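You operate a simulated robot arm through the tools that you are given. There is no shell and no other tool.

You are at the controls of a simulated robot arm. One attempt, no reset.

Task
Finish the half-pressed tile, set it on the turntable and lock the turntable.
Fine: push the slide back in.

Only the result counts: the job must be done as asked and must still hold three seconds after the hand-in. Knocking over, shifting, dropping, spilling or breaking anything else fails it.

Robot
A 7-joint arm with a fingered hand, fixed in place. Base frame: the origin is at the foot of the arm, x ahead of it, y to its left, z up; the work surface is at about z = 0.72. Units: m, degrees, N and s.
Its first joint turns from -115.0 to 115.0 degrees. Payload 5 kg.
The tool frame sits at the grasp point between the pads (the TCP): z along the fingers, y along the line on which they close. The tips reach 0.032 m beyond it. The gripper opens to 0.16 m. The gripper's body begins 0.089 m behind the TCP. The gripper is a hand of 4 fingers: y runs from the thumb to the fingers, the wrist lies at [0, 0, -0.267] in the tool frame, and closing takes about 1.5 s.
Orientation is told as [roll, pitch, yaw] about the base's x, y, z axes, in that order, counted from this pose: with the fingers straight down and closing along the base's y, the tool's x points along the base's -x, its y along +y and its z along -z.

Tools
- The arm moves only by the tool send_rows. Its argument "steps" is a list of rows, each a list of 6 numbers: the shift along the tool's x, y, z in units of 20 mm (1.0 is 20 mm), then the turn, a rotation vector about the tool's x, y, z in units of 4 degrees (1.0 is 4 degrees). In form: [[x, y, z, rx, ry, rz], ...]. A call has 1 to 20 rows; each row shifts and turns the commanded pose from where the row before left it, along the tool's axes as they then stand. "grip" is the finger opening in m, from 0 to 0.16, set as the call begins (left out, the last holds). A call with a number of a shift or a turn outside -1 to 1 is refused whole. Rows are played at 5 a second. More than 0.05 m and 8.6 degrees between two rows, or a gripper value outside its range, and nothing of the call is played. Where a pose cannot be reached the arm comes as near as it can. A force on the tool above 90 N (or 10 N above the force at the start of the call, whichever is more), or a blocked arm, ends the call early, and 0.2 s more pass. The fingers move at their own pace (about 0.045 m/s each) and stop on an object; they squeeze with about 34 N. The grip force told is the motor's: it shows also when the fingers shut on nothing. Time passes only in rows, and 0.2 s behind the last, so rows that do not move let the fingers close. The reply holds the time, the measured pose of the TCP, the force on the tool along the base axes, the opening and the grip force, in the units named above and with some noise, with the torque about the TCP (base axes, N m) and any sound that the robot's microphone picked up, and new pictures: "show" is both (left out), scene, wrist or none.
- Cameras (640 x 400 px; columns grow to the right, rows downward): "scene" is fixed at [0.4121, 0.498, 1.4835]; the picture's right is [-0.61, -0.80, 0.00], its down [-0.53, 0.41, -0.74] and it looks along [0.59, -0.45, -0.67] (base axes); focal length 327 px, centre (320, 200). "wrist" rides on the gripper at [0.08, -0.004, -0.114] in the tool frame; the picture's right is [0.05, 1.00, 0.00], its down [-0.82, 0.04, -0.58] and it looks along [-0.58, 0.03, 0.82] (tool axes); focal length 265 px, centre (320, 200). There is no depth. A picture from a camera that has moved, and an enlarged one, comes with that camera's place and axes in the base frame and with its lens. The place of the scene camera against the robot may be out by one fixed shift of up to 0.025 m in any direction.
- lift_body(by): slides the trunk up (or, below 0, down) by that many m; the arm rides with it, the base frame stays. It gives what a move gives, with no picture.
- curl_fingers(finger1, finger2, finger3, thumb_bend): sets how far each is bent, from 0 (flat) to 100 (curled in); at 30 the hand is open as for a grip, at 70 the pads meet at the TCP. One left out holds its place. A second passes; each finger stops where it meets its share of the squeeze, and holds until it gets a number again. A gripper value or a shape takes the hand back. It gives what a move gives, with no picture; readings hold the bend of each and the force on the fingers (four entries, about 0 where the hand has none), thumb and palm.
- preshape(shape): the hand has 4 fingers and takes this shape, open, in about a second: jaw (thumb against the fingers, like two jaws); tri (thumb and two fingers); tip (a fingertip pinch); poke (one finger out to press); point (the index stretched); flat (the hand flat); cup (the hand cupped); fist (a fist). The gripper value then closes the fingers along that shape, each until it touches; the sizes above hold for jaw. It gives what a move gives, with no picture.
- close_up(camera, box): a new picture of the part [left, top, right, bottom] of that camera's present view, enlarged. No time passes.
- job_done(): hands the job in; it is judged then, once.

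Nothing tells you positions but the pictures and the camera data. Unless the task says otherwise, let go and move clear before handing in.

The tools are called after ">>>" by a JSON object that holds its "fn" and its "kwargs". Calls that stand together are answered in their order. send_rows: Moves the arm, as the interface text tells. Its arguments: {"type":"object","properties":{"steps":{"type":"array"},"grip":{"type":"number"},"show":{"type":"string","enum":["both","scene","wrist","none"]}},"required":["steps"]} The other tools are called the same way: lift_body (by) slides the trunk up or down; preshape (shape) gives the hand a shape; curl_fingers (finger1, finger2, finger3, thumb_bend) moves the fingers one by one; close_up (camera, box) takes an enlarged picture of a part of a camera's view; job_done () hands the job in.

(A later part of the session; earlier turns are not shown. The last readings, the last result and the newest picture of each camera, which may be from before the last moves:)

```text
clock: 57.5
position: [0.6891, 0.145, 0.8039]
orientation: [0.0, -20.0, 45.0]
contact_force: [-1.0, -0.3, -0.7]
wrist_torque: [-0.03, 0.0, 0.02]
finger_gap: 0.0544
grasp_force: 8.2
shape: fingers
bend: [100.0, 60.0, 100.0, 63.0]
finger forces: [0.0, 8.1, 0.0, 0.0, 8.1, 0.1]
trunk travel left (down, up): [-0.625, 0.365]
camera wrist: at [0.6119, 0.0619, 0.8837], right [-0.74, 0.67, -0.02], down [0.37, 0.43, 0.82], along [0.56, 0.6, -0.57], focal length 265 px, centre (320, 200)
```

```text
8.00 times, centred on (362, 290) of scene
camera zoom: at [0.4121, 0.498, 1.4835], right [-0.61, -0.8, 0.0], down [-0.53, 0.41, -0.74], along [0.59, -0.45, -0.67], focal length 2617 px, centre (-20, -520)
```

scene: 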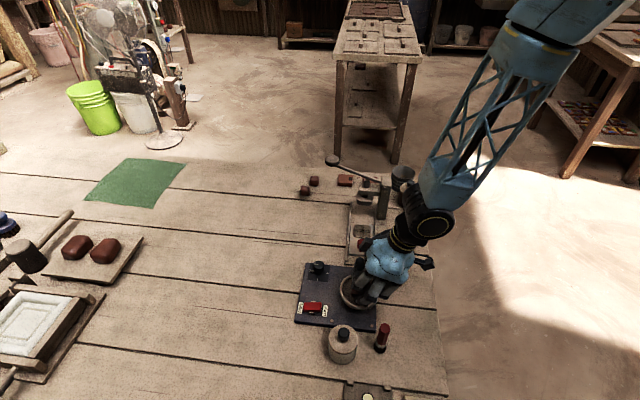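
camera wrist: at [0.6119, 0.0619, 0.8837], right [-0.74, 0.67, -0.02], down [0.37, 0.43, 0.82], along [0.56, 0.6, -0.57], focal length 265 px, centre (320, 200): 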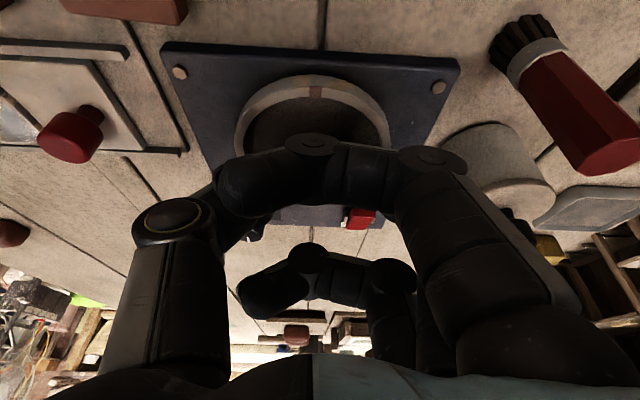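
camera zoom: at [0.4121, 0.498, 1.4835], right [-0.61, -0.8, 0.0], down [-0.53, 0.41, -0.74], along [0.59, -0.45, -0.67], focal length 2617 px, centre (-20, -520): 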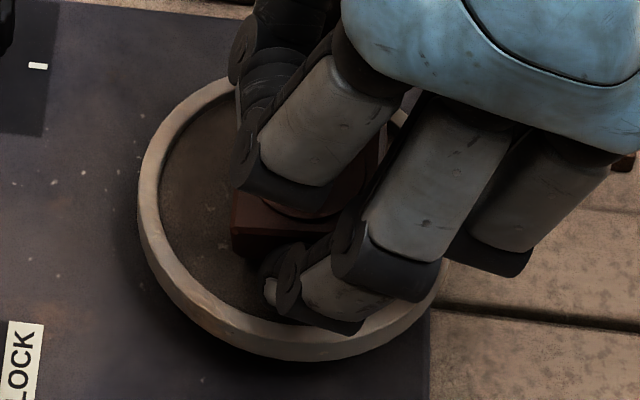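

>>> {"fn": "close_up", "kwargs": {"camera": "scene", "box": [347, 280, 371, 300]}}

```text
16.00 times, centred on (359, 290) of scene
camera zoom: at [0.4121, 0.498, 1.4835], right [-0.61, -0.8, 0.0], down [-0.53, 0.41, -0.74], along [0.59, -0.45, -0.67], focal length 5235 px, centre (-304, -1240)
```

zoom: 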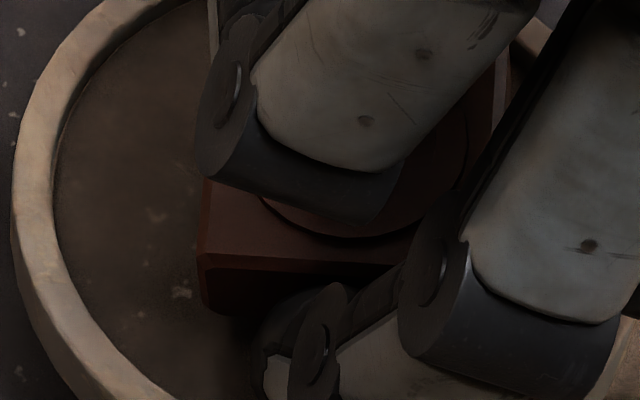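

Measured directly in the scene picture, the tile would land a bit too far towards the camera, and the wrist view says it is slightly short in +q. I'll shift 10 mm back and 5 mm in +q, lower 1 cm, and re-check.

>>> {"fn": "send_rows", "kwargs": {"steps": [[-0.235, -0.5, 0.0855, 0, 0, 0], [0.171, 0, 0.47, 0, 0, 0]]}}

>>> {"fn": "close_up", "kwargs": {"camera": "scene", "box": [335, 265, 390, 315]}}

>>> {"fn": "close_up", "kwargs": {"camera": "wrist", "box": [200, 20, 440, 200]}}

```text
clock: 58.1
position: [0.7024, 0.1414, 0.8001]
orientation: [-0.1, -20.3, 45.0]
contact_force: [-6.4, -5.5, 44.7]
wrist_torque: [0.05, 0.02, 0.08]
finger_gap: 0.0534
grasp_force: 31.2
shape: fingers
bend: [100.0, 63.0, 100.0, 65.0]
finger forces: [0.0, 31.0, 0.0, 0.0, 30.8, 0.0]
trunk travel left (down, up): [-0.625, 0.365]
camera wrist: at [0.623, 0.0569, 0.8779], right [-0.74, 0.67, -0.02], down [0.37, 0.43, 0.82], along [0.56, 0.6, -0.57], focal length 265 px, centre (320, 200)
```

scene: 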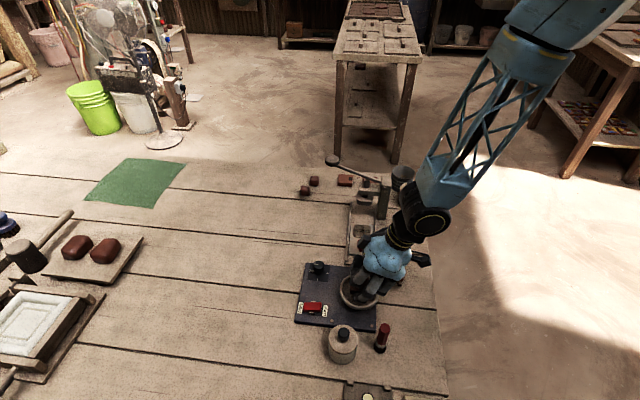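
wrist: 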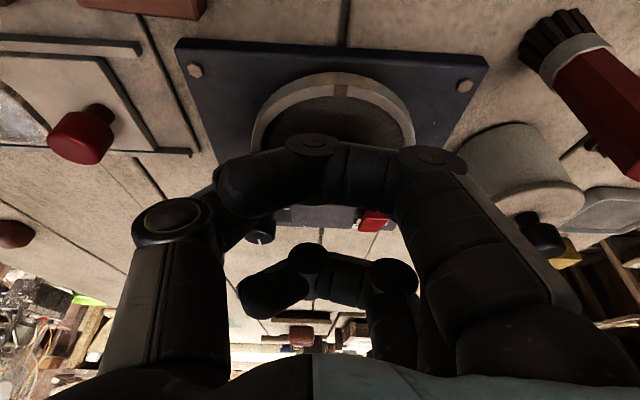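

```text
8.00 times, centred on (362, 290) of scene
camera zoom: at [0.4121, 0.498, 1.4835], right [-0.61, -0.8, 0.0], down [-0.53, 0.41, -0.74], along [0.59, -0.45, -0.67], focal length 2617 px, centre (-20, -520)
```

zoom: 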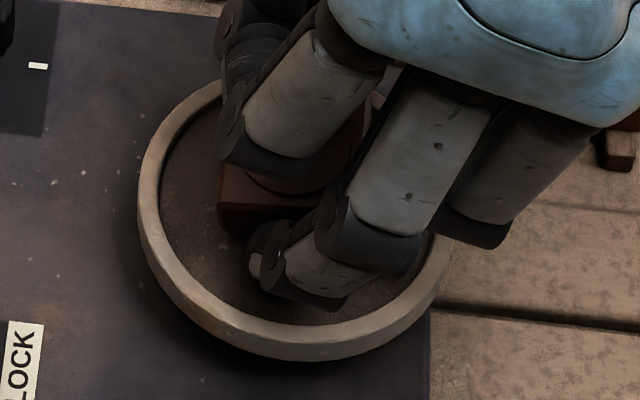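

```text
2.22 times, centred on (320, 110) of wrist
camera zoom: at [0.623, 0.0569, 0.8779], right [-0.74, 0.67, -0.02], down [0.37, 0.43, 0.82], along [0.56, 0.6, -0.57], focal length 590 px, centre (320, 400)
```

zoom: 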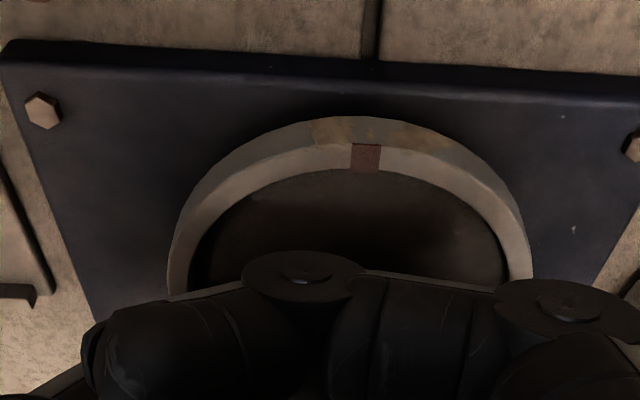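

Contact at 45 N: the disc is higher than I had assumed (about z 0.76), which also explains the disagreement between the cameras. In the scene view the tile is within about 4 mm of the centre. I'll ease up to relieve the force.

>>> {"fn": "send_rows", "kwargs": {"steps": [[-0.1, 0.1, -0.28, 0, 0, 0]]}}

>>> {"fn": "close_up", "kwargs": {"camera": "scene", "box": [347, 275, 371, 300]}}

```text
clock: 58.5
position: [0.6996, 0.1437, 0.8004]
orientation: [0.1, -20.0, 45.0]
contact_force: [4.2, -2.4, 8.8]
wrist_torque: [-0.32, -0.46, 0.05]
finger_gap: 0.0546
grasp_force: 11.3
shape: fingers
bend: [100.0, 61.0, 100.0, 64.0]
finger forces: [0.0, 6.9, 0.0, 0.1, 15.7, 0.0]
trunk travel left (down, up): [-0.625, 0.365]
camera wrist: at [0.6209, 0.0593, 0.8793], right [-0.74, 0.67, -0.02], down [0.37, 0.43, 0.82], along [0.56, 0.6, -0.57], focal length 265 px, centre (320, 200)
```

scene: 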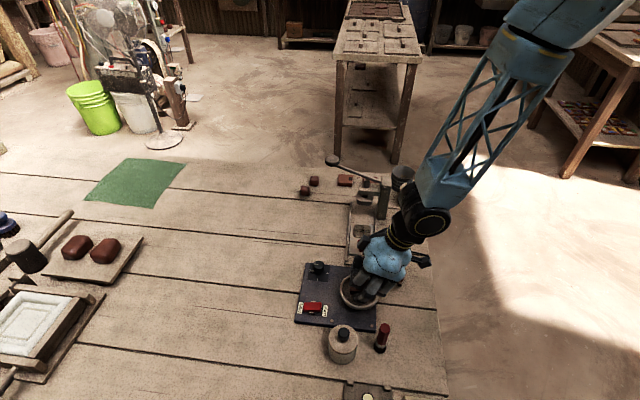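
wrist: 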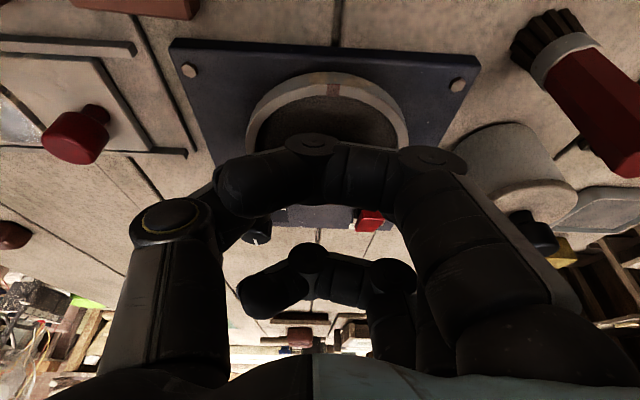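

```text
16.00 times, centred on (359, 288) of scene
camera zoom: at [0.4121, 0.498, 1.4835], right [-0.61, -0.8, 0.0], down [-0.53, 0.41, -0.74], along [0.59, -0.45, -0.67], focal length 5235 px, centre (-304, -1200)
```

zoom: 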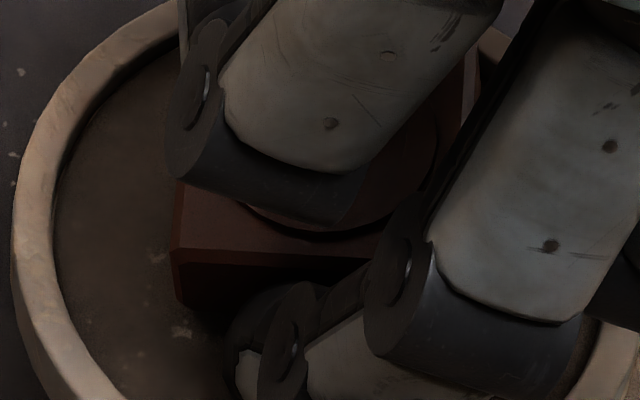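

The tile is now centred over the disc to within a couple of millimetres. I'll rise 2 mm and open the pinch gradually to set it down.

>>> {"fn": "send_rows", "kwargs": {"steps": [[-0.034, 0, -0.094, 0, 0, 0]], "show": "none"}}

>>> {"fn": "curl_fingers", "kwargs": {"finger2": 54, "thumb_bend": 57}}

>>> {"fn": "close_up", "kwargs": {"camera": "scene", "box": [335, 265, 390, 315]}}

```text
clock: 58.9
position: [0.6989, 0.144, 0.8015]
orientation: [0.1, -19.9, 45.0]
contact_force: [0.1, -0.3, 0.0]
wrist_torque: [0.01, -0.02, 0.0]
finger_gap: 0.0542
grasp_force: 8.8
shape: fingers
bend: [100.0, 60.0, 100.0, 64.0]
finger forces: [0.1, 8.3, 0.0, 0.0, 8.4, 0.0]
trunk travel left (down, up): [-0.625, 0.365]
```

```text
clock: 59.9
position: [0.6992, 0.1439, 0.8027]
orientation: [0.0, -20.1, 45.2]
contact_force: [-4.6, 1.7, 0.9]
wrist_torque: [0.09, 0.13, -0.01]
finger_gap: 0.0561
grasp_force: 2.1
shape: fingers
bend: [100.0, 54.0, 100.0, 58.0]
finger forces: [0.1, 0.0, 0.0, 0.0, 4.4, 0.0]
trunk travel left (down, up): [-0.625, 0.365]
```

```text
8.00 times, centred on (362, 290) of scene
camera zoom: at [0.4121, 0.498, 1.4835], right [-0.61, -0.8, 0.0], down [-0.53, 0.41, -0.74], along [0.59, -0.45, -0.67], focal length 2617 px, centre (-20, -520)
```

zoom: 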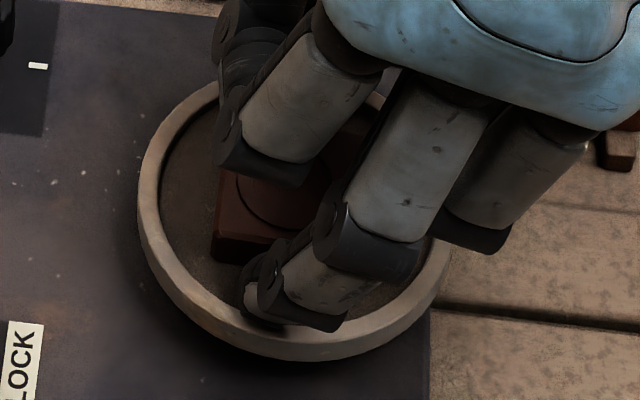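

The tile has settled on the disc and finger 2 is clear of it; the thumb is just touching the rear rim. I'll rise slightly, open a little more and lift away.

>>> {"fn": "send_rows", "kwargs": {"steps": [[-0.07, 0.1, -0.19, 0, 0, 0]], "show": "none"}}

>>> {"fn": "curl_fingers", "kwargs": {"finger2": 48, "thumb_bend": 53}}

>>> {"fn": "close_up", "kwargs": {"camera": "scene", "box": [335, 265, 390, 315]}}

```text
clock: 60.3
position: [0.699, 0.1451, 0.8062]
orientation: [-0.1, -20.1, 44.9]
contact_force: [-0.3, 0.3, 2.0]
wrist_torque: [-0.06, -0.07, -0.02]
finger_gap: 0.0577
grasp_force: 1.1
shape: fingers
bend: [100.0, 54.0, 100.0, 56.0]
finger forces: [0.0, 0.1, 0.1, 0.0, 1.7, 0.0]
trunk travel left (down, up): [-0.625, 0.365]
```

```text
clock: 61.3
position: [0.6989, 0.1455, 0.8073]
orientation: [0.2, -19.9, 45.0]
contact_force: [-0.4, -0.7, -0.1]
wrist_torque: [0.03, 0.01, 0.03]
finger_gap: 0.0599
grasp_force: 0.1
shape: fingers
bend: [100.0, 48.0, 100.0, 53.0]
finger forces: [0.1, 0.0, 0.1, 0.1, 0.1, 0.0]
trunk travel left (down, up): [-0.625, 0.365]
```

```text
8.00 times, centred on (362, 290) of scene
camera zoom: at [0.4121, 0.498, 1.4835], right [-0.61, -0.8, 0.0], down [-0.53, 0.41, -0.74], along [0.59, -0.45, -0.67], focal length 2617 px, centre (-20, -520)
```

zoom: 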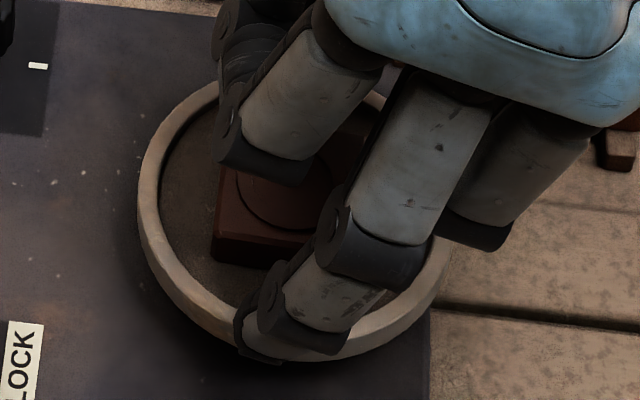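

Forces are zero and the tile rests flat on the disc. I'll lift the hand straight up and away.

>>> {"fn": "send_rows", "kwargs": {"steps": [[-0.171, 0, -0.47, 0, 0, 0], [-0.342, 0, -0.94, 0, 0, 0], [-0.342, 0, -0.94, 0, 0, 0], [-0.342, 0, -0.94, 0, 0, 0], [-0.342, 0, -0.94, 0, 0, 0], [-0.342, 0, -0.94, 0, 0, 0]]}}

>>> {"fn": "close_up", "kwargs": {"camera": "scene", "box": [325, 260, 395, 320]}}

```text
clock: 62.7
position: [0.6977, 0.1428, 0.9162]
orientation: [0.1, -20.0, 44.9]
contact_force: [0.7, 0.9, -0.5]
wrist_torque: [0.0, 0.02, 0.0]
finger_gap: 0.0595
grasp_force: 0.0
shape: fingers
bend: [100.0, 48.0, 100.0, 53.0]
finger forces: [0.0, 0.0, 0.0, 0.1, 0.0, 0.0]
trunk travel left (down, up): [-0.625, 0.365]
camera wrist: at [0.6188, 0.0597, 0.9954], right [-0.74, 0.67, -0.02], down [0.37, 0.43, 0.82], along [0.56, 0.6, -0.57], focal length 265 px, centre (320, 200)
```

scene: 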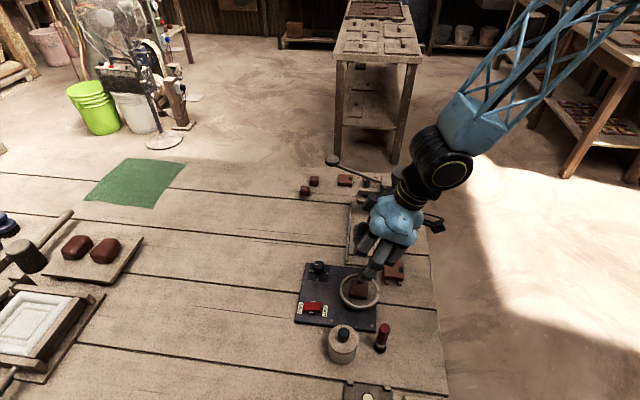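
wrist: 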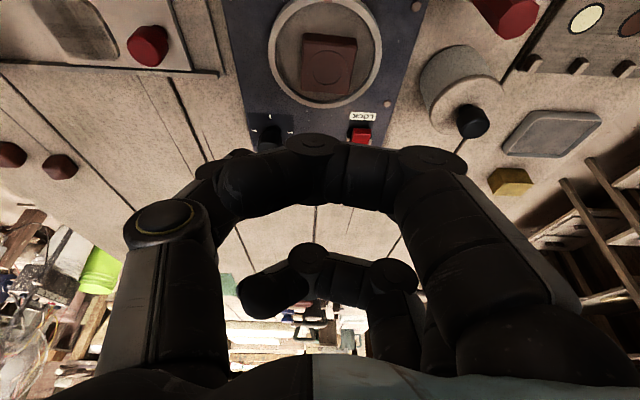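

```text
6.67 times, centred on (360, 290) of scene
camera zoom: at [0.4121, 0.498, 1.4835], right [-0.61, -0.8, 0.0], down [-0.53, 0.41, -0.74], along [0.59, -0.45, -0.67], focal length 2181 px, centre (53, -400)
```

zoom: 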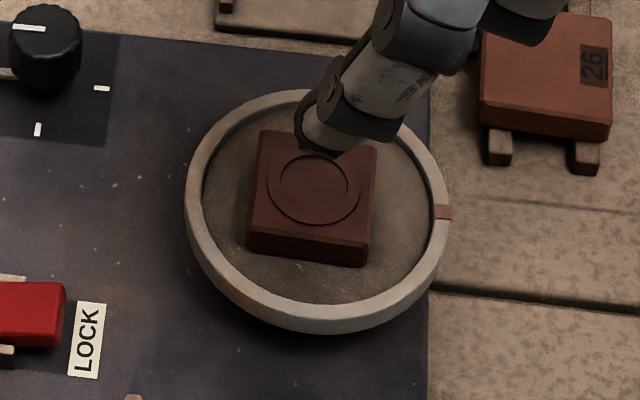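

The tile sits flat and central on the turntable. Next is the slide: I'll rise, level the hand, go back to the jaw shape and turn to yaw -45° to grip the slide knob as before.

>>> {"fn": "send_rows", "kwargs": {"steps": [[-0.342, 0, -0.94, 0, 0, 0], [-0.342, 0, -0.94, 0, 0, 0], [-0.342, 0, -0.94, 0, 0, 0], [-0.342, 0, -0.94, 0, 0, 0], [0, 0, 0, 0, 1, 0], [0, 0, 0, 0, 1, 0], [0, 0, 0, 0, 1, 0], [0, 0, 0, 0, 1, 0], [0, 0, 0, 0, 1, 0]], "show": "none"}}

>>> {"fn": "preshape", "kwargs": {"shape": "jaw"}}

>>> {"fn": "send_rows", "kwargs": {"steps": [[0, 0, 0, 0, 0, 1], [0, 0, 0, 0, 0, 1], [0, 0, 0, 0, 0, 1], [0, 0, 0, 0, 0, 1], [0, 0, 0, 0, 0, 1], [0, 0, 0, 0, 0, 1], [0, 0, 0, 0, 0, 1], [0, 0, 0, 0, 0, 1], [0, 0, 0, 0, 0, 1], [0, 0, 0, 0, 0, 1], [0, 0, 0, 0, 0, 1], [0, 0, 0, 0, 0, 1], [0, 0, 0, 0, 0, 1], [0, 0, 0, 0, 0, 1], [0, 0, 0, 0, 0, 1], [0, 0, 0, 0, 0, 1], [0, 0, 0, 0, 0, 1], [0, 0, 0, 0, 0, 1], [0, 0, 0, 0, 0, 1], [0, 0, 0, 0, 0, 1]], "grip": 0.07}}

```text
clock: 64.7
position: [0.6977, 0.1448, 0.9969]
orientation: [0.0, 0.0, 45.1]
contact_force: [0.3, 0.4, -0.7]
wrist_torque: [-0.01, -0.03, 0.01]
finger_gap: 0.0596
grasp_force: 0.0
shape: fingers
bend: [100.0, 48.0, 100.0, 53.0]
finger forces: [0.1, 0.0, 0.0, 0.0, 0.0, 0.0]
trunk travel left (down, up): [-0.625, 0.365]
```

```text
clock: 65.6
position: [0.6972, 0.1436, 0.9966]
orientation: [0.1, 0.1, 44.9]
contact_force: [0.2, -0.2, 0.4]
wrist_torque: [0.01, 0.0, 0.05]
finger_gap: 0.1602
grasp_force: 0.1
shape: jaw
bend: [30.0, 30.0, 30.0, 30.0]
finger forces: [0.1, 0.0, 0.0, 0.1, 0.1, 0.0]
trunk travel left (down, up): [-0.625, 0.365]
```

```text
clock: 69.8
position: [0.698, 0.1456, 0.9971]
orientation: [-0.1, 0.0, -35.1]
contact_force: [1.0, 0.4, -0.7]
wrist_torque: [-0.02, 0.02, -0.03]
finger_gap: 0.0711
grasp_force: 0.1
shape: jaw
bend: [73.0, 73.0, 73.0, 70.0]
finger forces: [0.0, 0.0, 0.0, 0.0, 0.1, 0.0]
trunk travel left (down, up): [-0.625, 0.365]
camera wrist: at [0.6293, 0.1876, 1.1098], right [0.53, 0.85, 0.0], down [0.69, -0.43, 0.58], along [0.49, -0.31, -0.82], focal length 265 px, centre (320, 200)
```

scene: 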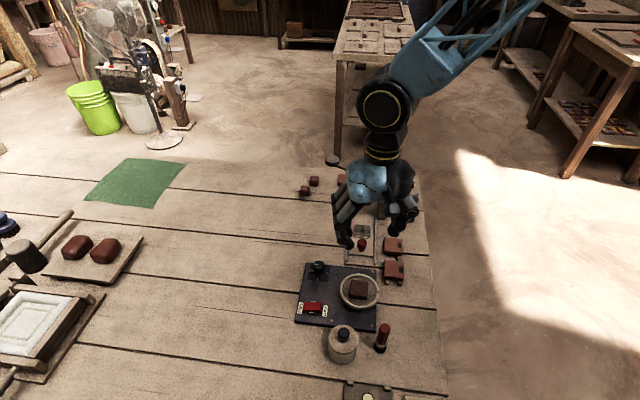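
wrist: 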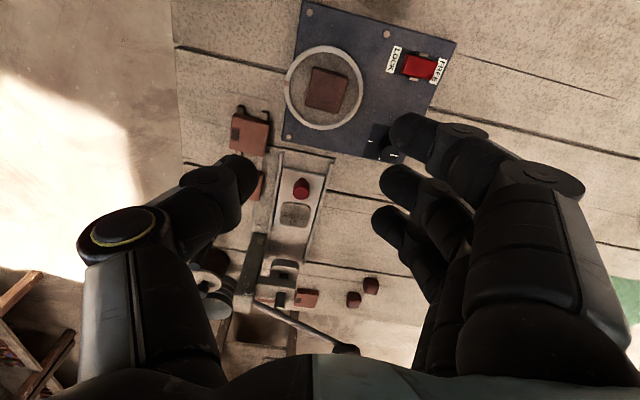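

The view is clear: tile on the turntable, slide still out. I'll finish the turn, move over the slide knob and come partway down.

>>> {"fn": "send_rows", "kwargs": {"steps": [[0, 0, 0, 0, 0, 1], [0, 0, 0, 0, 0, 1], [0, 0, 0, 0, 0, 0.5], [-1, 0.02, 0, 0, 0, 0], [-1, 0.02, 0, 0, 0, 0], [-1, 0.02, 0, 0, 0, 0], [-1, 0.02, 0, 0, 0, 0], [-1, 0.02, 0, 0, 0, 0], [-1, 0.02, 0, 0, 0, 0], [-0.93, 0.02, 0, 0, 0, 0], [0, 0, 1, 0, 0, 0], [0, 0, 1, 0, 0, 0], [0, 0, 1, 0, 0, 0], [0, 0, 1, 0, 0, 0], [0, 0, 1, 0, 0, 0], [0, 0, 1, 0, 0, 0], [0, 0, 1, 0, 0, 0]]}}

>>> {"fn": "close_up", "kwargs": {"camera": "wrist", "box": [220, 80, 420, 260]}}

```text
clock: 73.4
position: [0.7988, 0.0496, 0.8574]
orientation: [0.0, 0.1, -45.0]
contact_force: [0.0, -0.5, 0.5]
wrist_torque: [-0.01, 0.02, 0.02]
finger_gap: 0.0709
grasp_force: 0.1
shape: jaw
bend: [73.0, 73.0, 73.0, 70.0]
finger forces: [0.0, 0.1, 0.0, 0.0, 0.0, 0.0]
trunk travel left (down, up): [-0.625, 0.365]
camera wrist: at [0.7379, 0.1034, 0.9706], right [0.67, 0.74, 0.0], down [0.61, -0.55, 0.58], along [0.43, -0.39, -0.82], focal length 265 px, centre (320, 200)
```

scene: 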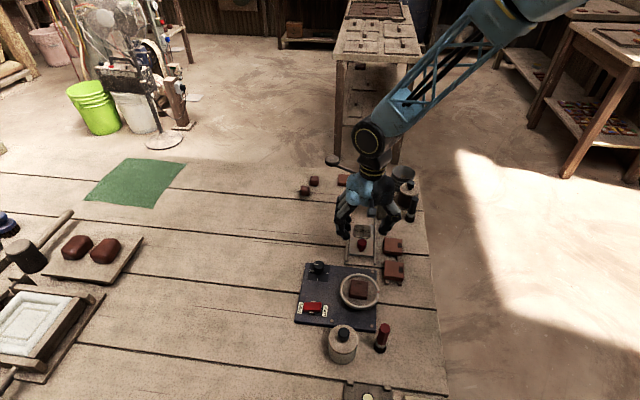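
wrist: 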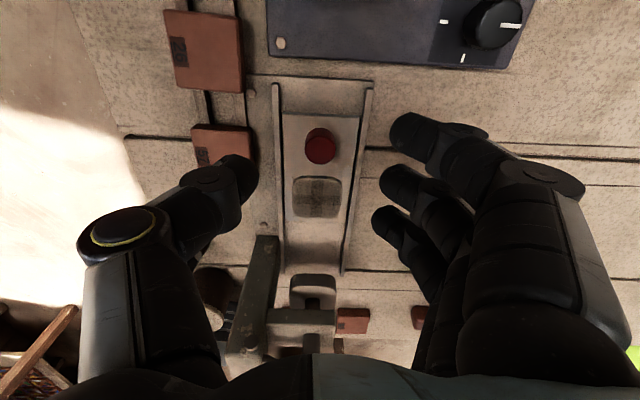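

```text
2.22 times, centred on (320, 170) of wrist
camera zoom: at [0.7379, 0.1034, 0.9706], right [0.67, 0.74, 0.0], down [0.61, -0.55, 0.58], along [0.43, -0.39, -0.82], focal length 590 px, centre (320, 267)
```

zoom: 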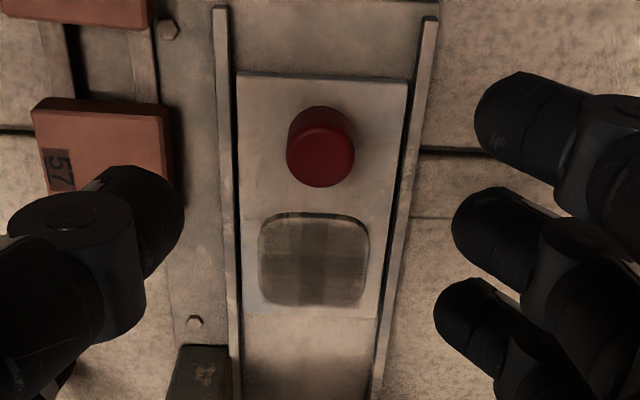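

The slide knob is centred at (0.8075, 0.040). I'll descend to the same grip height as before and close on it.

>>> {"fn": "send_rows", "kwargs": {"steps": [[0, 0, 1, 0, 0, 0], [0, 0, 1, 0, 0, 0], [0, 0, 1, 0, 0, 0], [0, 0, 0.9, 0, 0, 0]], "show": "none"}}

>>> {"fn": "close_up", "kwargs": {"camera": "scene", "box": [320, 190, 410, 280]}}

>>> {"fn": "send_rows", "kwargs": {"steps": [[0, 0, 0, 0, 0, 0], [0, 0, 0, 0, 0, 0], [0, 0, 0, 0, 0, 0], [0, 0, 0, 0, 0, 0], [0, 0, 0, 0, 0, 0]], "grip": 0.0}}

```text
clock: 74.4
position: [0.7986, 0.0499, 0.7812]
orientation: [0.0, 0.0, -45.0]
contact_force: [0.7, 0.5, -0.6]
wrist_torque: [0.04, 0.01, -0.02]
finger_gap: 0.0709
grasp_force: 0.0
shape: jaw
bend: [73.0, 73.0, 73.0, 70.0]
finger forces: [0.0, 0.1, 0.0, 0.0, 0.0, 0.0]
trunk travel left (down, up): [-0.625, 0.365]
```

```text
4.44 times, centred on (365, 235) of scene
camera zoom: at [0.4121, 0.498, 1.4835], right [-0.61, -0.8, 0.0], down [-0.53, 0.41, -0.74], along [0.59, -0.45, -0.67], focal length 1454 px, centre (120, 44)
```

zoom: 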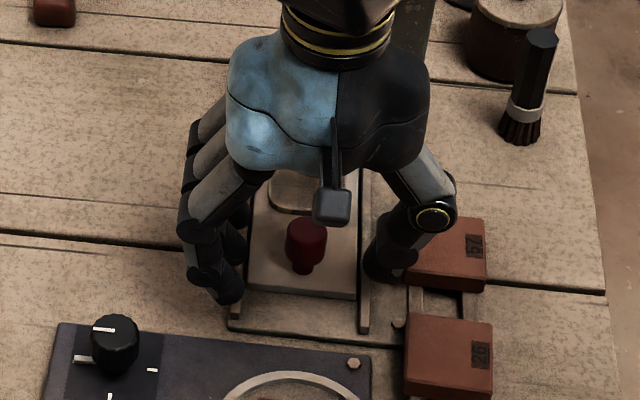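

```text
clock: 75.6
position: [0.7976, 0.0494, 0.7808]
orientation: [-0.1, 0.1, -45.0]
contact_force: [-3.6, -2.1, -2.6]
wrist_torque: [0.04, -0.03, 0.06]
finger_gap: 0.0062
grasp_force: 27.8
shape: jaw
bend: [68.0, 71.0, 70.0, 70.0]
finger forces: [0.0, 7.2, 9.6, 0.0, 18.7, 0.1]
trunk travel left (down, up): [-0.625, 0.365]
camera wrist: at [0.7378, 0.1035, 0.8935], right [0.67, 0.74, 0.0], down [0.61, -0.55, 0.58], along [0.43, -0.39, -0.82], focal length 265 px, centre (320, 200)
```

scene: 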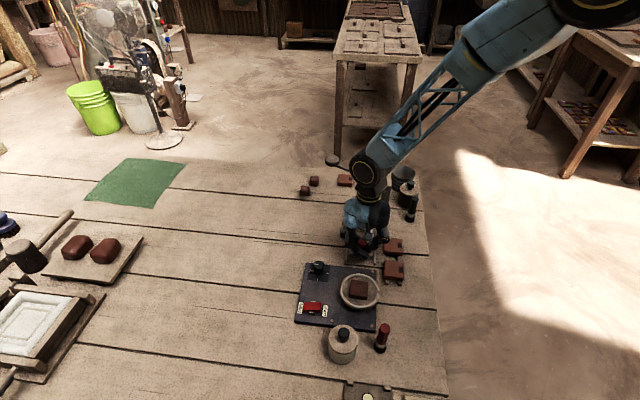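
wrist: 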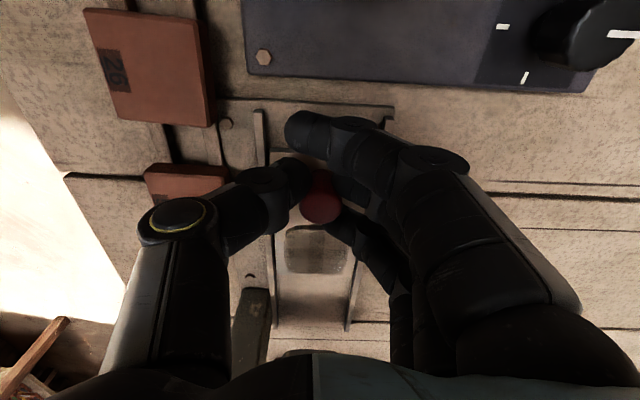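

The knob is gripped again. I'll push the slide back along its rails towards the press, about 88 mm to its original position.

>>> {"fn": "send_rows", "kwargs": {"steps": [[-0.5, 0, 0, 0, 0, 0], [-0.5, 0, 0, 0, 0, 0], [-0.5, 0, 0, 0, 0, 0], [-0.5, 0, 0, 0, 0, 0], [-0.5, 0, 0, 0, 0, 0], [-0.5, 0, 0, 0, 0, 0], [-0.5, 0, 0, 0, 0, 0]], "show": "wrist"}}

>>> {"fn": "send_rows", "kwargs": {"steps": [[-0.4, 0, 0, 0, 0, 0], [-0.4, 0, 0, 0, 0, 0], [-0.2, 0, 0, 0, 0, 0]]}}

```text
clock: 77.2
position: [0.847, -0.0013, 0.7798]
orientation: [0.1, 0.0, -45.1]
contact_force: [-4.1, -4.7, 8.1]
wrist_torque: [-0.1, -0.12, 0.13]
finger_gap: 0.0057
grasp_force: 34.3
shape: jaw
bend: [70.0, 72.0, 71.0, 70.0]
finger forces: [0.0, 9.7, 14.5, 0.0, 24.9, 0.0]
trunk travel left (down, up): [-0.625, 0.365]
camera wrist: at [0.7875, 0.053, 0.8927], right [0.67, 0.74, 0.0], down [0.61, -0.55, 0.58], along [0.43, -0.39, -0.82], focal length 265 px, centre (320, 200)
```

wrist: 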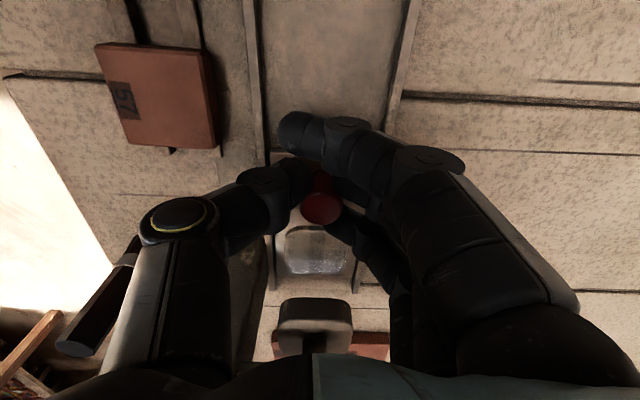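

```text
clock: 78.0
position: [0.8598, -0.0123, 0.7782]
orientation: [0.0, 0.1, -44.9]
contact_force: [-15.9, 5.1, 14.9]
wrist_torque: [0.04, 0.08, 0.04]
finger_gap: 0.0057
grasp_force: 34.3
shape: jaw
bend: [70.0, 72.0, 71.0, 71.0]
finger forces: [0.0, 13.2, 12.6, 0.0, 34.6, 0.1]
trunk travel left (down, up): [-0.625, 0.365]
camera wrist: at [0.7996, 0.041, 0.8926], right [0.67, 0.74, 0.0], down [0.61, -0.55, 0.58], along [0.43, -0.38, -0.82], focal length 265 px, centre (320, 200)
```

scene: 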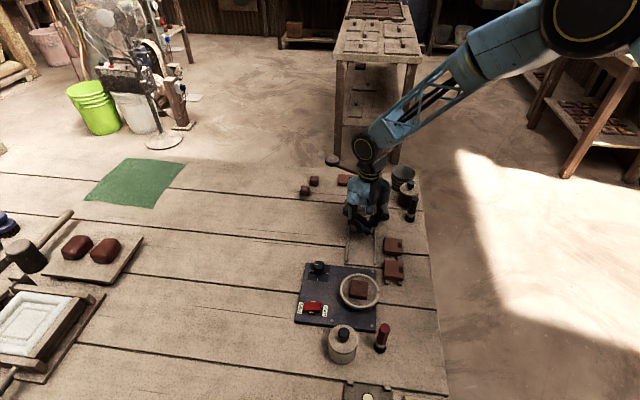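
wrist: 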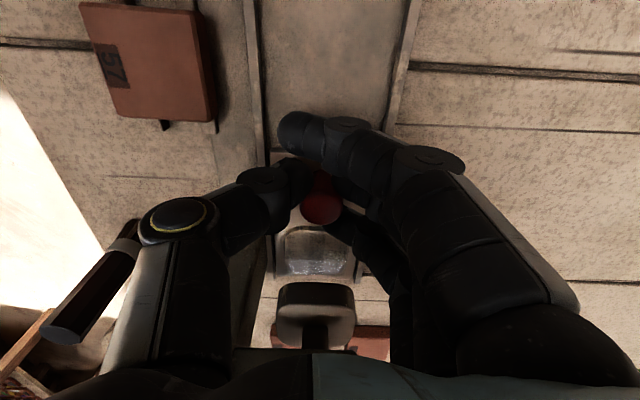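

The push now meets about 15 N, and the hand is back where it first gripped the knob, so the slide is at its end stop. I'll give one small extra push to seat it, then let go.

>>> {"fn": "send_rows", "kwargs": {"steps": [[-0.12, 0, 0, 0, 0, 0], [-0.05, 0, 0, 0, 0, 0]], "show": "none"}}

>>> {"fn": "send_rows", "kwargs": {"steps": [[0, 0, 0, 0, 0, 0], [0, 0, 0, 0, 0, 0], [0, 0, 0, 0, 0, 0], [0, 0, 0, 0, 0, 0], [0, 0, 0, 0, 0, 0]], "grip": 0.08, "show": "none"}}

>>> {"fn": "send_rows", "kwargs": {"steps": [[0.2, 0, -0.6, 0, 0, 0], [0, 0, -1, 0, 0, 0], [0, 0, -1, 0, 0, 0], [0, 0, -1, 0, 0, 0], [0, 0, -1, 0, 0, 0], [0, 0, -1, 0, 0, 0]]}}

>>> {"fn": "close_up", "kwargs": {"camera": "scene", "box": [335, 190, 395, 260]}}

>>> {"fn": "close_up", "kwargs": {"camera": "wrist", "box": [220, 60, 420, 260]}}

```text
clock: 78.6
position: [0.8602, -0.0131, 0.7801]
orientation: [0.0, 0.2, -44.9]
contact_force: [-35.1, 25.3, 15.5]
wrist_torque: [0.47, 0.5, -0.02]
finger_gap: 0.0057
grasp_force: 34.3
shape: jaw
bend: [70.0, 72.0, 71.0, 71.0]
finger forces: [0.1, 21.5, 10.3, 0.0, 46.4, 0.0]
trunk travel left (down, up): [-0.625, 0.365]
```

```text
clock: 79.8
position: [0.8653, -0.0174, 0.7778]
orientation: [0.0, 0.0, -44.9]
contact_force: [-1.0, 0.5, 1.0]
wrist_torque: [-0.01, -0.01, 0.0]
finger_gap: 0.0791
grasp_force: 0.0
shape: jaw
bend: [72.0, 72.0, 72.0, 70.0]
finger forces: [0.0, 0.0, 0.0, 0.0, 0.1, 0.0]
trunk travel left (down, up): [-0.625, 0.365]
```

```text
clock: 81.2
position: [0.8623, -0.0141, 0.8904]
orientation: [-0.1, 0.0, -44.9]
contact_force: [-1.1, 0.6, -0.7]
wrist_torque: [-0.01, 0.0, -0.01]
finger_gap: 0.0793
grasp_force: 0.0
shape: jaw
bend: [72.0, 72.0, 72.0, 70.0]
finger forces: [0.1, 0.0, 0.0, 0.0, 0.1, 0.0]
trunk travel left (down, up): [-0.625, 0.365]
camera wrist: at [0.8016, 0.0399, 1.0039], right [0.67, 0.74, 0.0], down [0.61, -0.55, 0.58], along [0.43, -0.39, -0.82], focal length 265 px, centre (320, 200)
```

scene: 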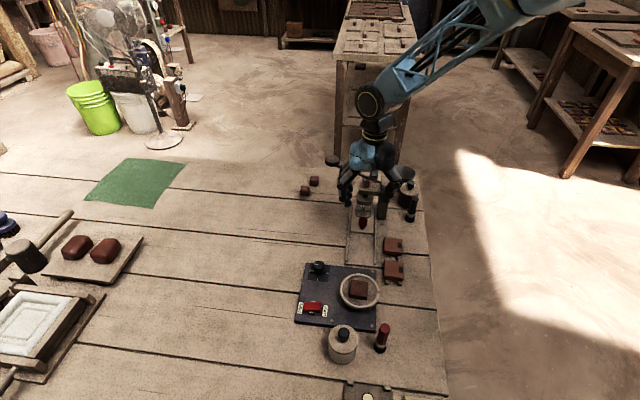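
wrist: 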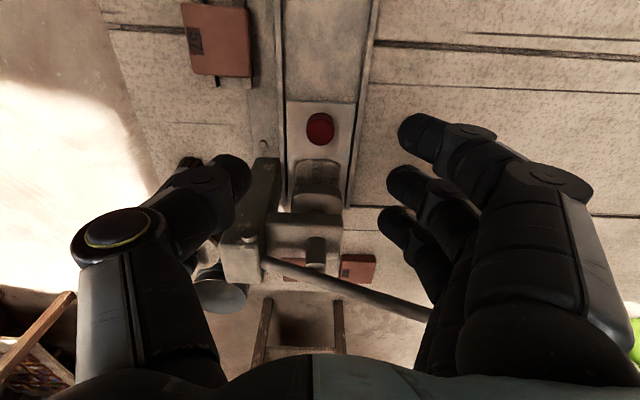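

```text
5.71 times, centred on (365, 225) of scene
camera zoom: at [0.4121, 0.498, 1.4835], right [-0.61, -0.8, 0.0], down [-0.53, 0.41, -0.74], along [0.59, -0.45, -0.67], focal length 1870 px, centre (63, 57)
```

zoom: 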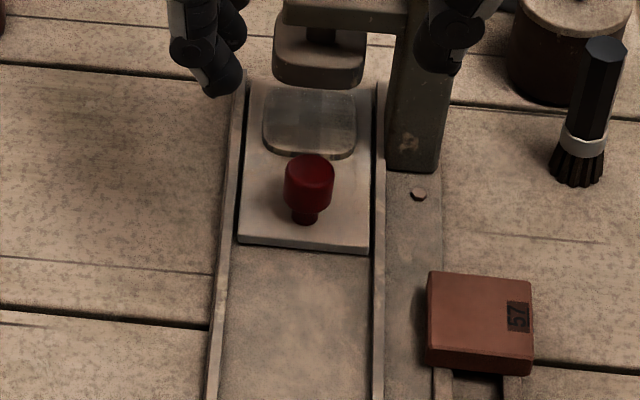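

```text
2.00 times, centred on (320, 160) of wrist
camera zoom: at [0.8016, 0.0399, 1.0039], right [0.67, 0.74, 0.0], down [0.61, -0.55, 0.58], along [0.43, -0.39, -0.82], focal length 531 px, centre (320, 280)
```

zoom: 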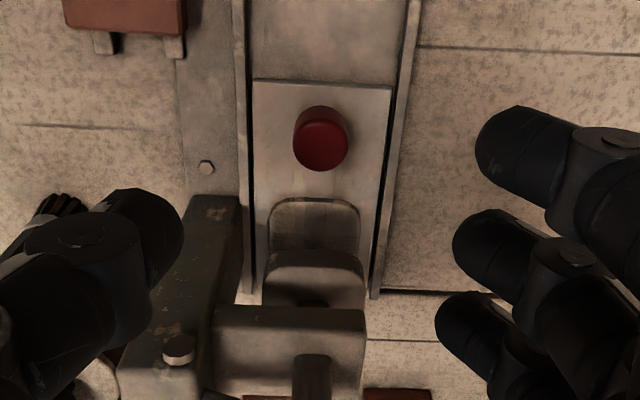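

The slide is back exactly where it started and the hand is clear of it. Next is the switch: I'll rise and move over to the rocker near (0.737, 0.25) for a close look.

>>> {"fn": "send_rows", "kwargs": {"steps": [[0, 0, -1, 0, 0, 0], [0, 0, -1, 0, 0, 0], [0, 0, -1, 0, 0, 0], [0, 0, -1, 0, 0, 0], [0.99, 0.3, 0, 0, 0, 0], [0.99, 0.3, 0, 0, 0, 0], [0.99, 0.3, 0, 0, 0, 0], [0.99, 0.3, 0, 0, 0, 0], [0.99, 0.3, 0, 0, 0, 0], [0.99, 0.3, 0, 0, 0, 0], [0.99, 0.3, 0, 0, 0, 0], [0.99, 0.3, 0, 0, 0, 0], [0.99, 0.3, 0, 0, 0, 0], [0.99, 0.3, 0, 0, 0, 0], [0.99, 0.3, 0, 0, 0, 0], [0.99, 0.3, 0, 0, 0, 0], [0.99, 0.3, 0, 0, 0, 0], [0.99, 0.3, 0, 0, 0, 0]]}}

>>> {"fn": "close_up", "kwargs": {"camera": "wrist", "box": [200, 20, 440, 220]}}

```text
clock: 85.0
position: [0.7235, 0.2403, 0.971]
orientation: [0.0, 0.0, -45.1]
contact_force: [-0.3, 0.3, -0.1]
wrist_torque: [-0.04, 0.04, 0.01]
finger_gap: 0.0792
grasp_force: 0.1
shape: jaw
bend: [72.0, 72.0, 72.0, 70.0]
finger forces: [0.1, 0.1, 0.1, 0.1, 0.0, 0.0]
trunk travel left (down, up): [-0.625, 0.365]
camera wrist: at [0.6646, 0.2947, 1.0842], right [0.67, 0.74, 0.0], down [0.61, -0.55, 0.58], along [0.43, -0.39, -0.82], focal length 265 px, centre (320, 200)
```

scene: 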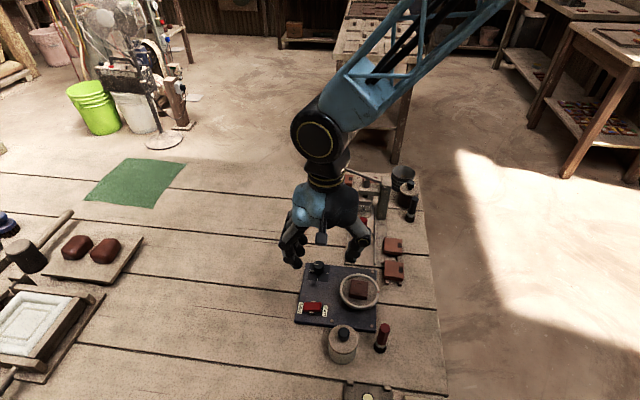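
wrist: 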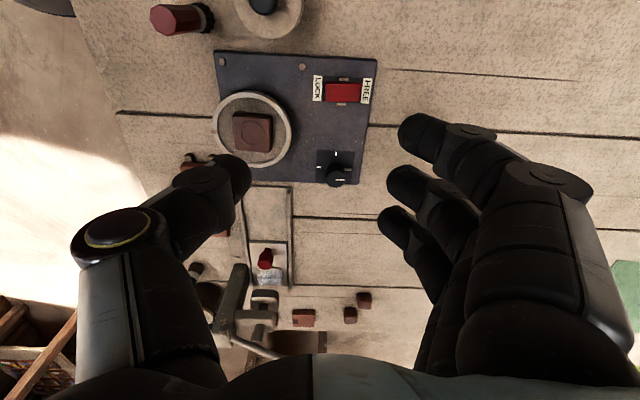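

```text
2.00 times, centred on (320, 120) of wrist
camera zoom: at [0.6646, 0.2947, 1.0842], right [0.67, 0.74, 0.0], down [0.61, -0.55, 0.58], along [0.43, -0.39, -0.82], focal length 531 px, centre (320, 360)
```

zoom: 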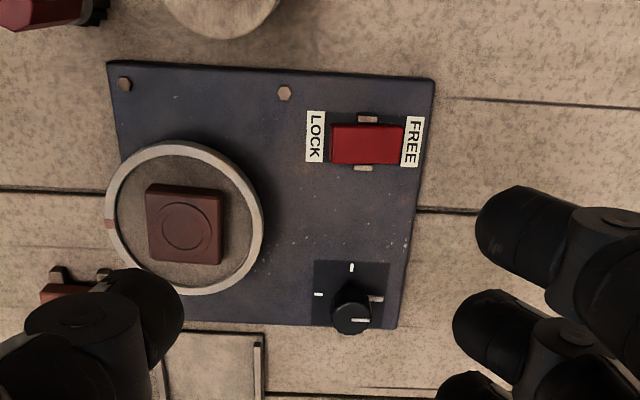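

This view shows the rocker clearly: centre about (0.739, 0.264) at z 0.755–0.765, FREE on the +q end and LOCK on the -q end. I'll make a closed pinch tip (fingers 1 and 3 folded) and position it above the LOCK end at about (0.729, 0.253).

>>> {"fn": "curl_fingers", "kwargs": {"finger1": 100, "finger2": 72, "finger3": 100, "thumb_bend": 72}}

>>> {"fn": "send_rows", "kwargs": {"steps": [[0.25, 0.66, 0, 0, 0, 0], [0, 0, 1, 0, 0, 0], [0, 0, 1, 0, 0, 0], [0, 0, 1, 0, 0, 0], [0, 0, 1, 0, 0, 0], [0, 0, 1, 0, 0, 0], [0, 0, 1, 0, 0, 0]]}}

>>> {"fn": "close_up", "kwargs": {"camera": "scene", "box": [275, 240, 375, 340]}}

>>> {"fn": "close_up", "kwargs": {"camera": "wrist", "box": [200, 20, 440, 220]}}

```text
clock: 86.0
position: [0.725, 0.239, 0.9718]
orientation: [0.1, 0.0, -45.0]
contact_force: [0.6, -0.4, -0.7]
wrist_torque: [-0.04, 0.02, 0.02]
finger_gap: 0.05
grasp_force: 0.1
shape: fingers
bend: [100.0, 72.0, 100.0, 71.0]
finger forces: [0.0, 0.0, 0.0, 0.0, 0.0, 0.0]
trunk travel left (down, up): [-0.625, 0.365]
```

```text
clock: 87.6
position: [0.7299, 0.2527, 0.8513]
orientation: [0.0, 0.0, -45.0]
contact_force: [-0.8, 0.3, 0.1]
wrist_torque: [0.01, 0.0, -0.02]
finger_gap: 0.05
grasp_force: 0.2
shape: fingers
bend: [100.0, 72.0, 100.0, 71.0]
finger forces: [0.0, 0.0, 0.0, 0.1, 0.0, 0.0]
trunk travel left (down, up): [-0.625, 0.365]
camera wrist: at [0.6697, 0.307, 0.9647], right [0.67, 0.74, 0.0], down [0.61, -0.55, 0.58], along [0.43, -0.39, -0.82], focal length 265 px, centre (320, 200)
```

scene: 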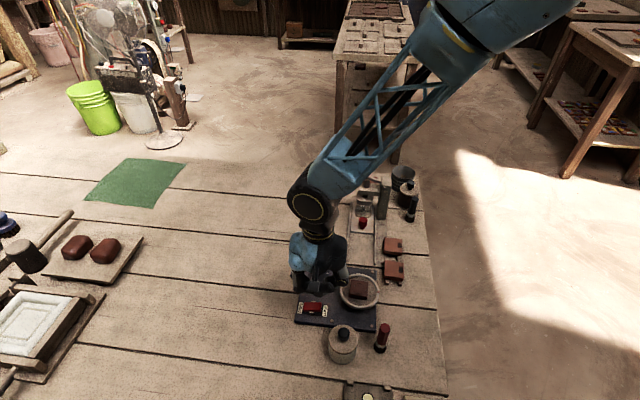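
wrist: 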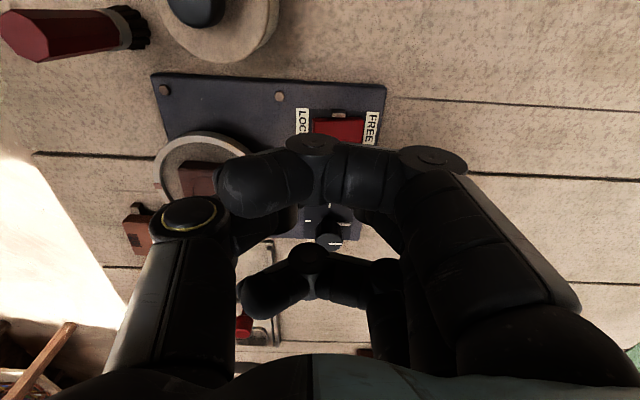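

```text
4.00 times, centred on (325, 290) of scene
camera zoom: at [0.4121, 0.498, 1.4835], right [-0.61, -0.8, 0.0], down [-0.53, 0.41, -0.74], along [0.59, -0.45, -0.67], focal length 1309 px, centre (300, -160)
```

zoom: 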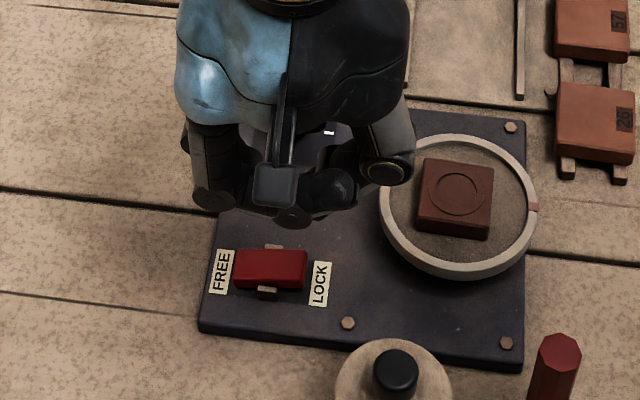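

```text
2.00 times, centred on (320, 120) of wrist
camera zoom: at [0.6697, 0.307, 0.9647], right [0.67, 0.74, 0.0], down [0.61, -0.55, 0.58], along [0.43, -0.39, -0.82], focal length 531 px, centre (320, 360)
```

zoom: 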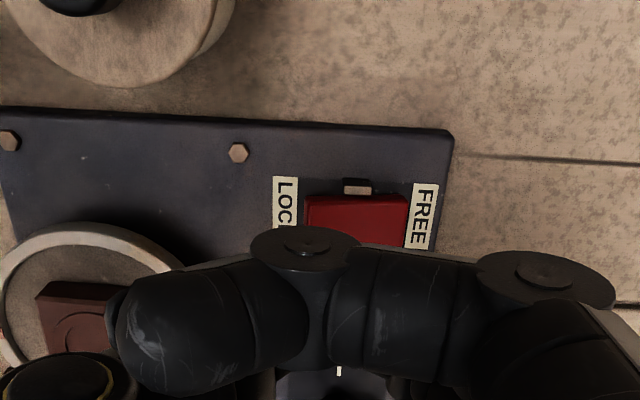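

>>> {"fn": "close_up", "kwargs": {"camera": "scene", "box": [305, 270, 355, 320]}}

```text
8.00 times, centred on (330, 295) of scene
camera zoom: at [0.4121, 0.498, 1.4835], right [-0.61, -0.8, 0.0], down [-0.53, 0.41, -0.74], along [0.59, -0.45, -0.67], focal length 2617 px, centre (240, -560)
```

zoom: 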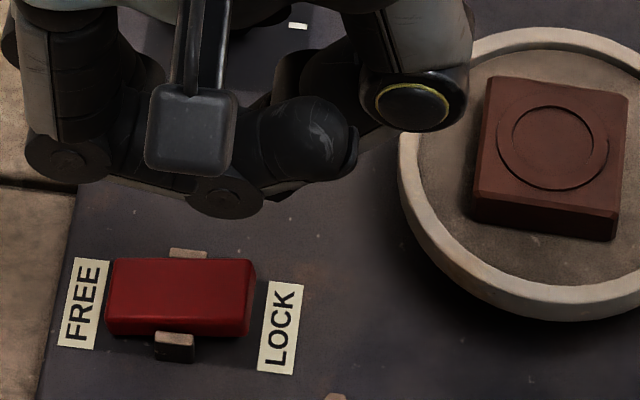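

Folded finger 1 hangs almost as low as the pinch tip and blocks the wrist view. I'll straighten fingers 1 and 3 out of the way over free table, keeping middle finger and thumb pinched.

>>> {"fn": "curl_fingers", "kwargs": {"finger1": 2, "finger2": 72, "finger3": 2, "thumb_bend": 72}}

>>> {"fn": "send_rows", "kwargs": {"steps": [[0, 0, 0, 0, 0, 0]]}}

>>> {"fn": "close_up", "kwargs": {"camera": "scene", "box": [295, 255, 365, 325]}}

>>> {"fn": "close_up", "kwargs": {"camera": "wrist", "box": [220, 60, 420, 240]}}

```text
clock: 88.6
position: [0.7279, 0.253, 0.8518]
orientation: [0.1, 0.0, -45.0]
contact_force: [0.8, 0.9, 1.1]
wrist_torque: [0.01, -0.01, 0.03]
finger_gap: 0.1245
grasp_force: 0.0
shape: fingers
bend: [2.0, 72.0, 2.0, 71.0]
finger forces: [0.1, 0.1, 0.1, 0.0, 0.1, 0.0]
trunk travel left (down, up): [-0.625, 0.365]
```

```text
clock: 89.0
position: [0.7299, 0.2528, 0.851]
orientation: [0.0, 0.0, -45.0]
contact_force: [-0.2, 0.3, -0.6]
wrist_torque: [0.03, 0.02, -0.02]
finger_gap: 0.1245
grasp_force: 0.1
shape: fingers
bend: [2.0, 72.0, 2.0, 71.0]
finger forces: [0.1, 0.0, 0.1, 0.0, 0.1, 0.0]
trunk travel left (down, up): [-0.625, 0.365]
camera wrist: at [0.6693, 0.3068, 0.9649], right [0.67, 0.74, 0.0], down [0.61, -0.55, 0.58], along [0.43, -0.39, -0.82], focal length 265 px, centre (320, 200)
```

scene: 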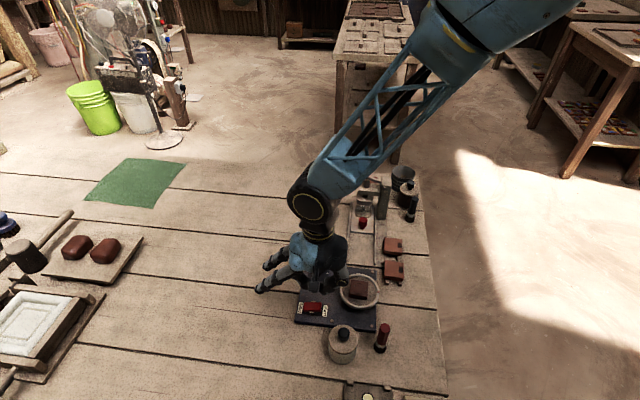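
wrist: 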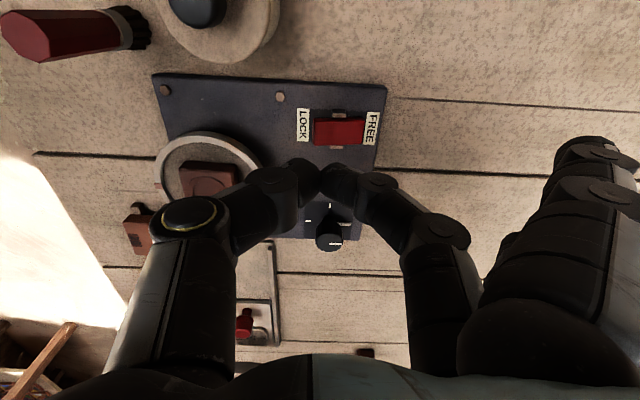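

```text
5.71 times, centred on (330, 290) of scene
camera zoom: at [0.4121, 0.498, 1.4835], right [-0.61, -0.8, 0.0], down [-0.53, 0.41, -0.74], along [0.59, -0.45, -0.67], focal length 1870 px, centre (263, -314)
```

zoom: 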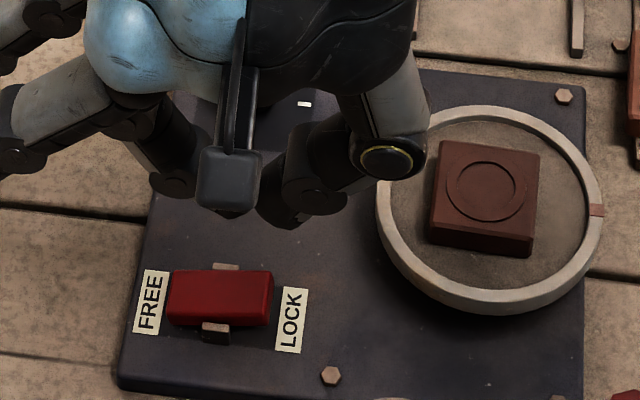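

```text
2.22 times, centred on (320, 150) of wrist
camera zoom: at [0.6693, 0.3068, 0.9649], right [0.67, 0.74, 0.0], down [0.61, -0.55, 0.58], along [0.43, -0.39, -0.82], focal length 590 px, centre (320, 311)
```

zoom: 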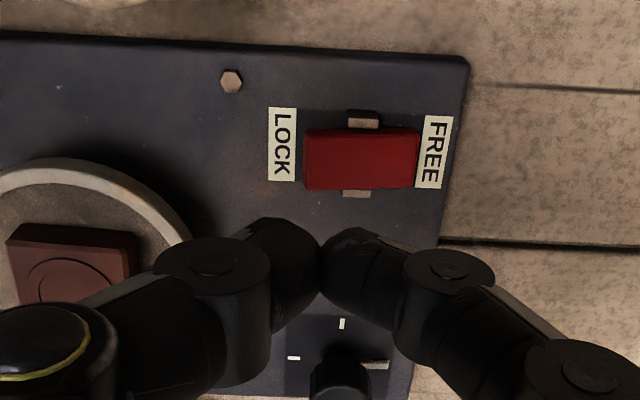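

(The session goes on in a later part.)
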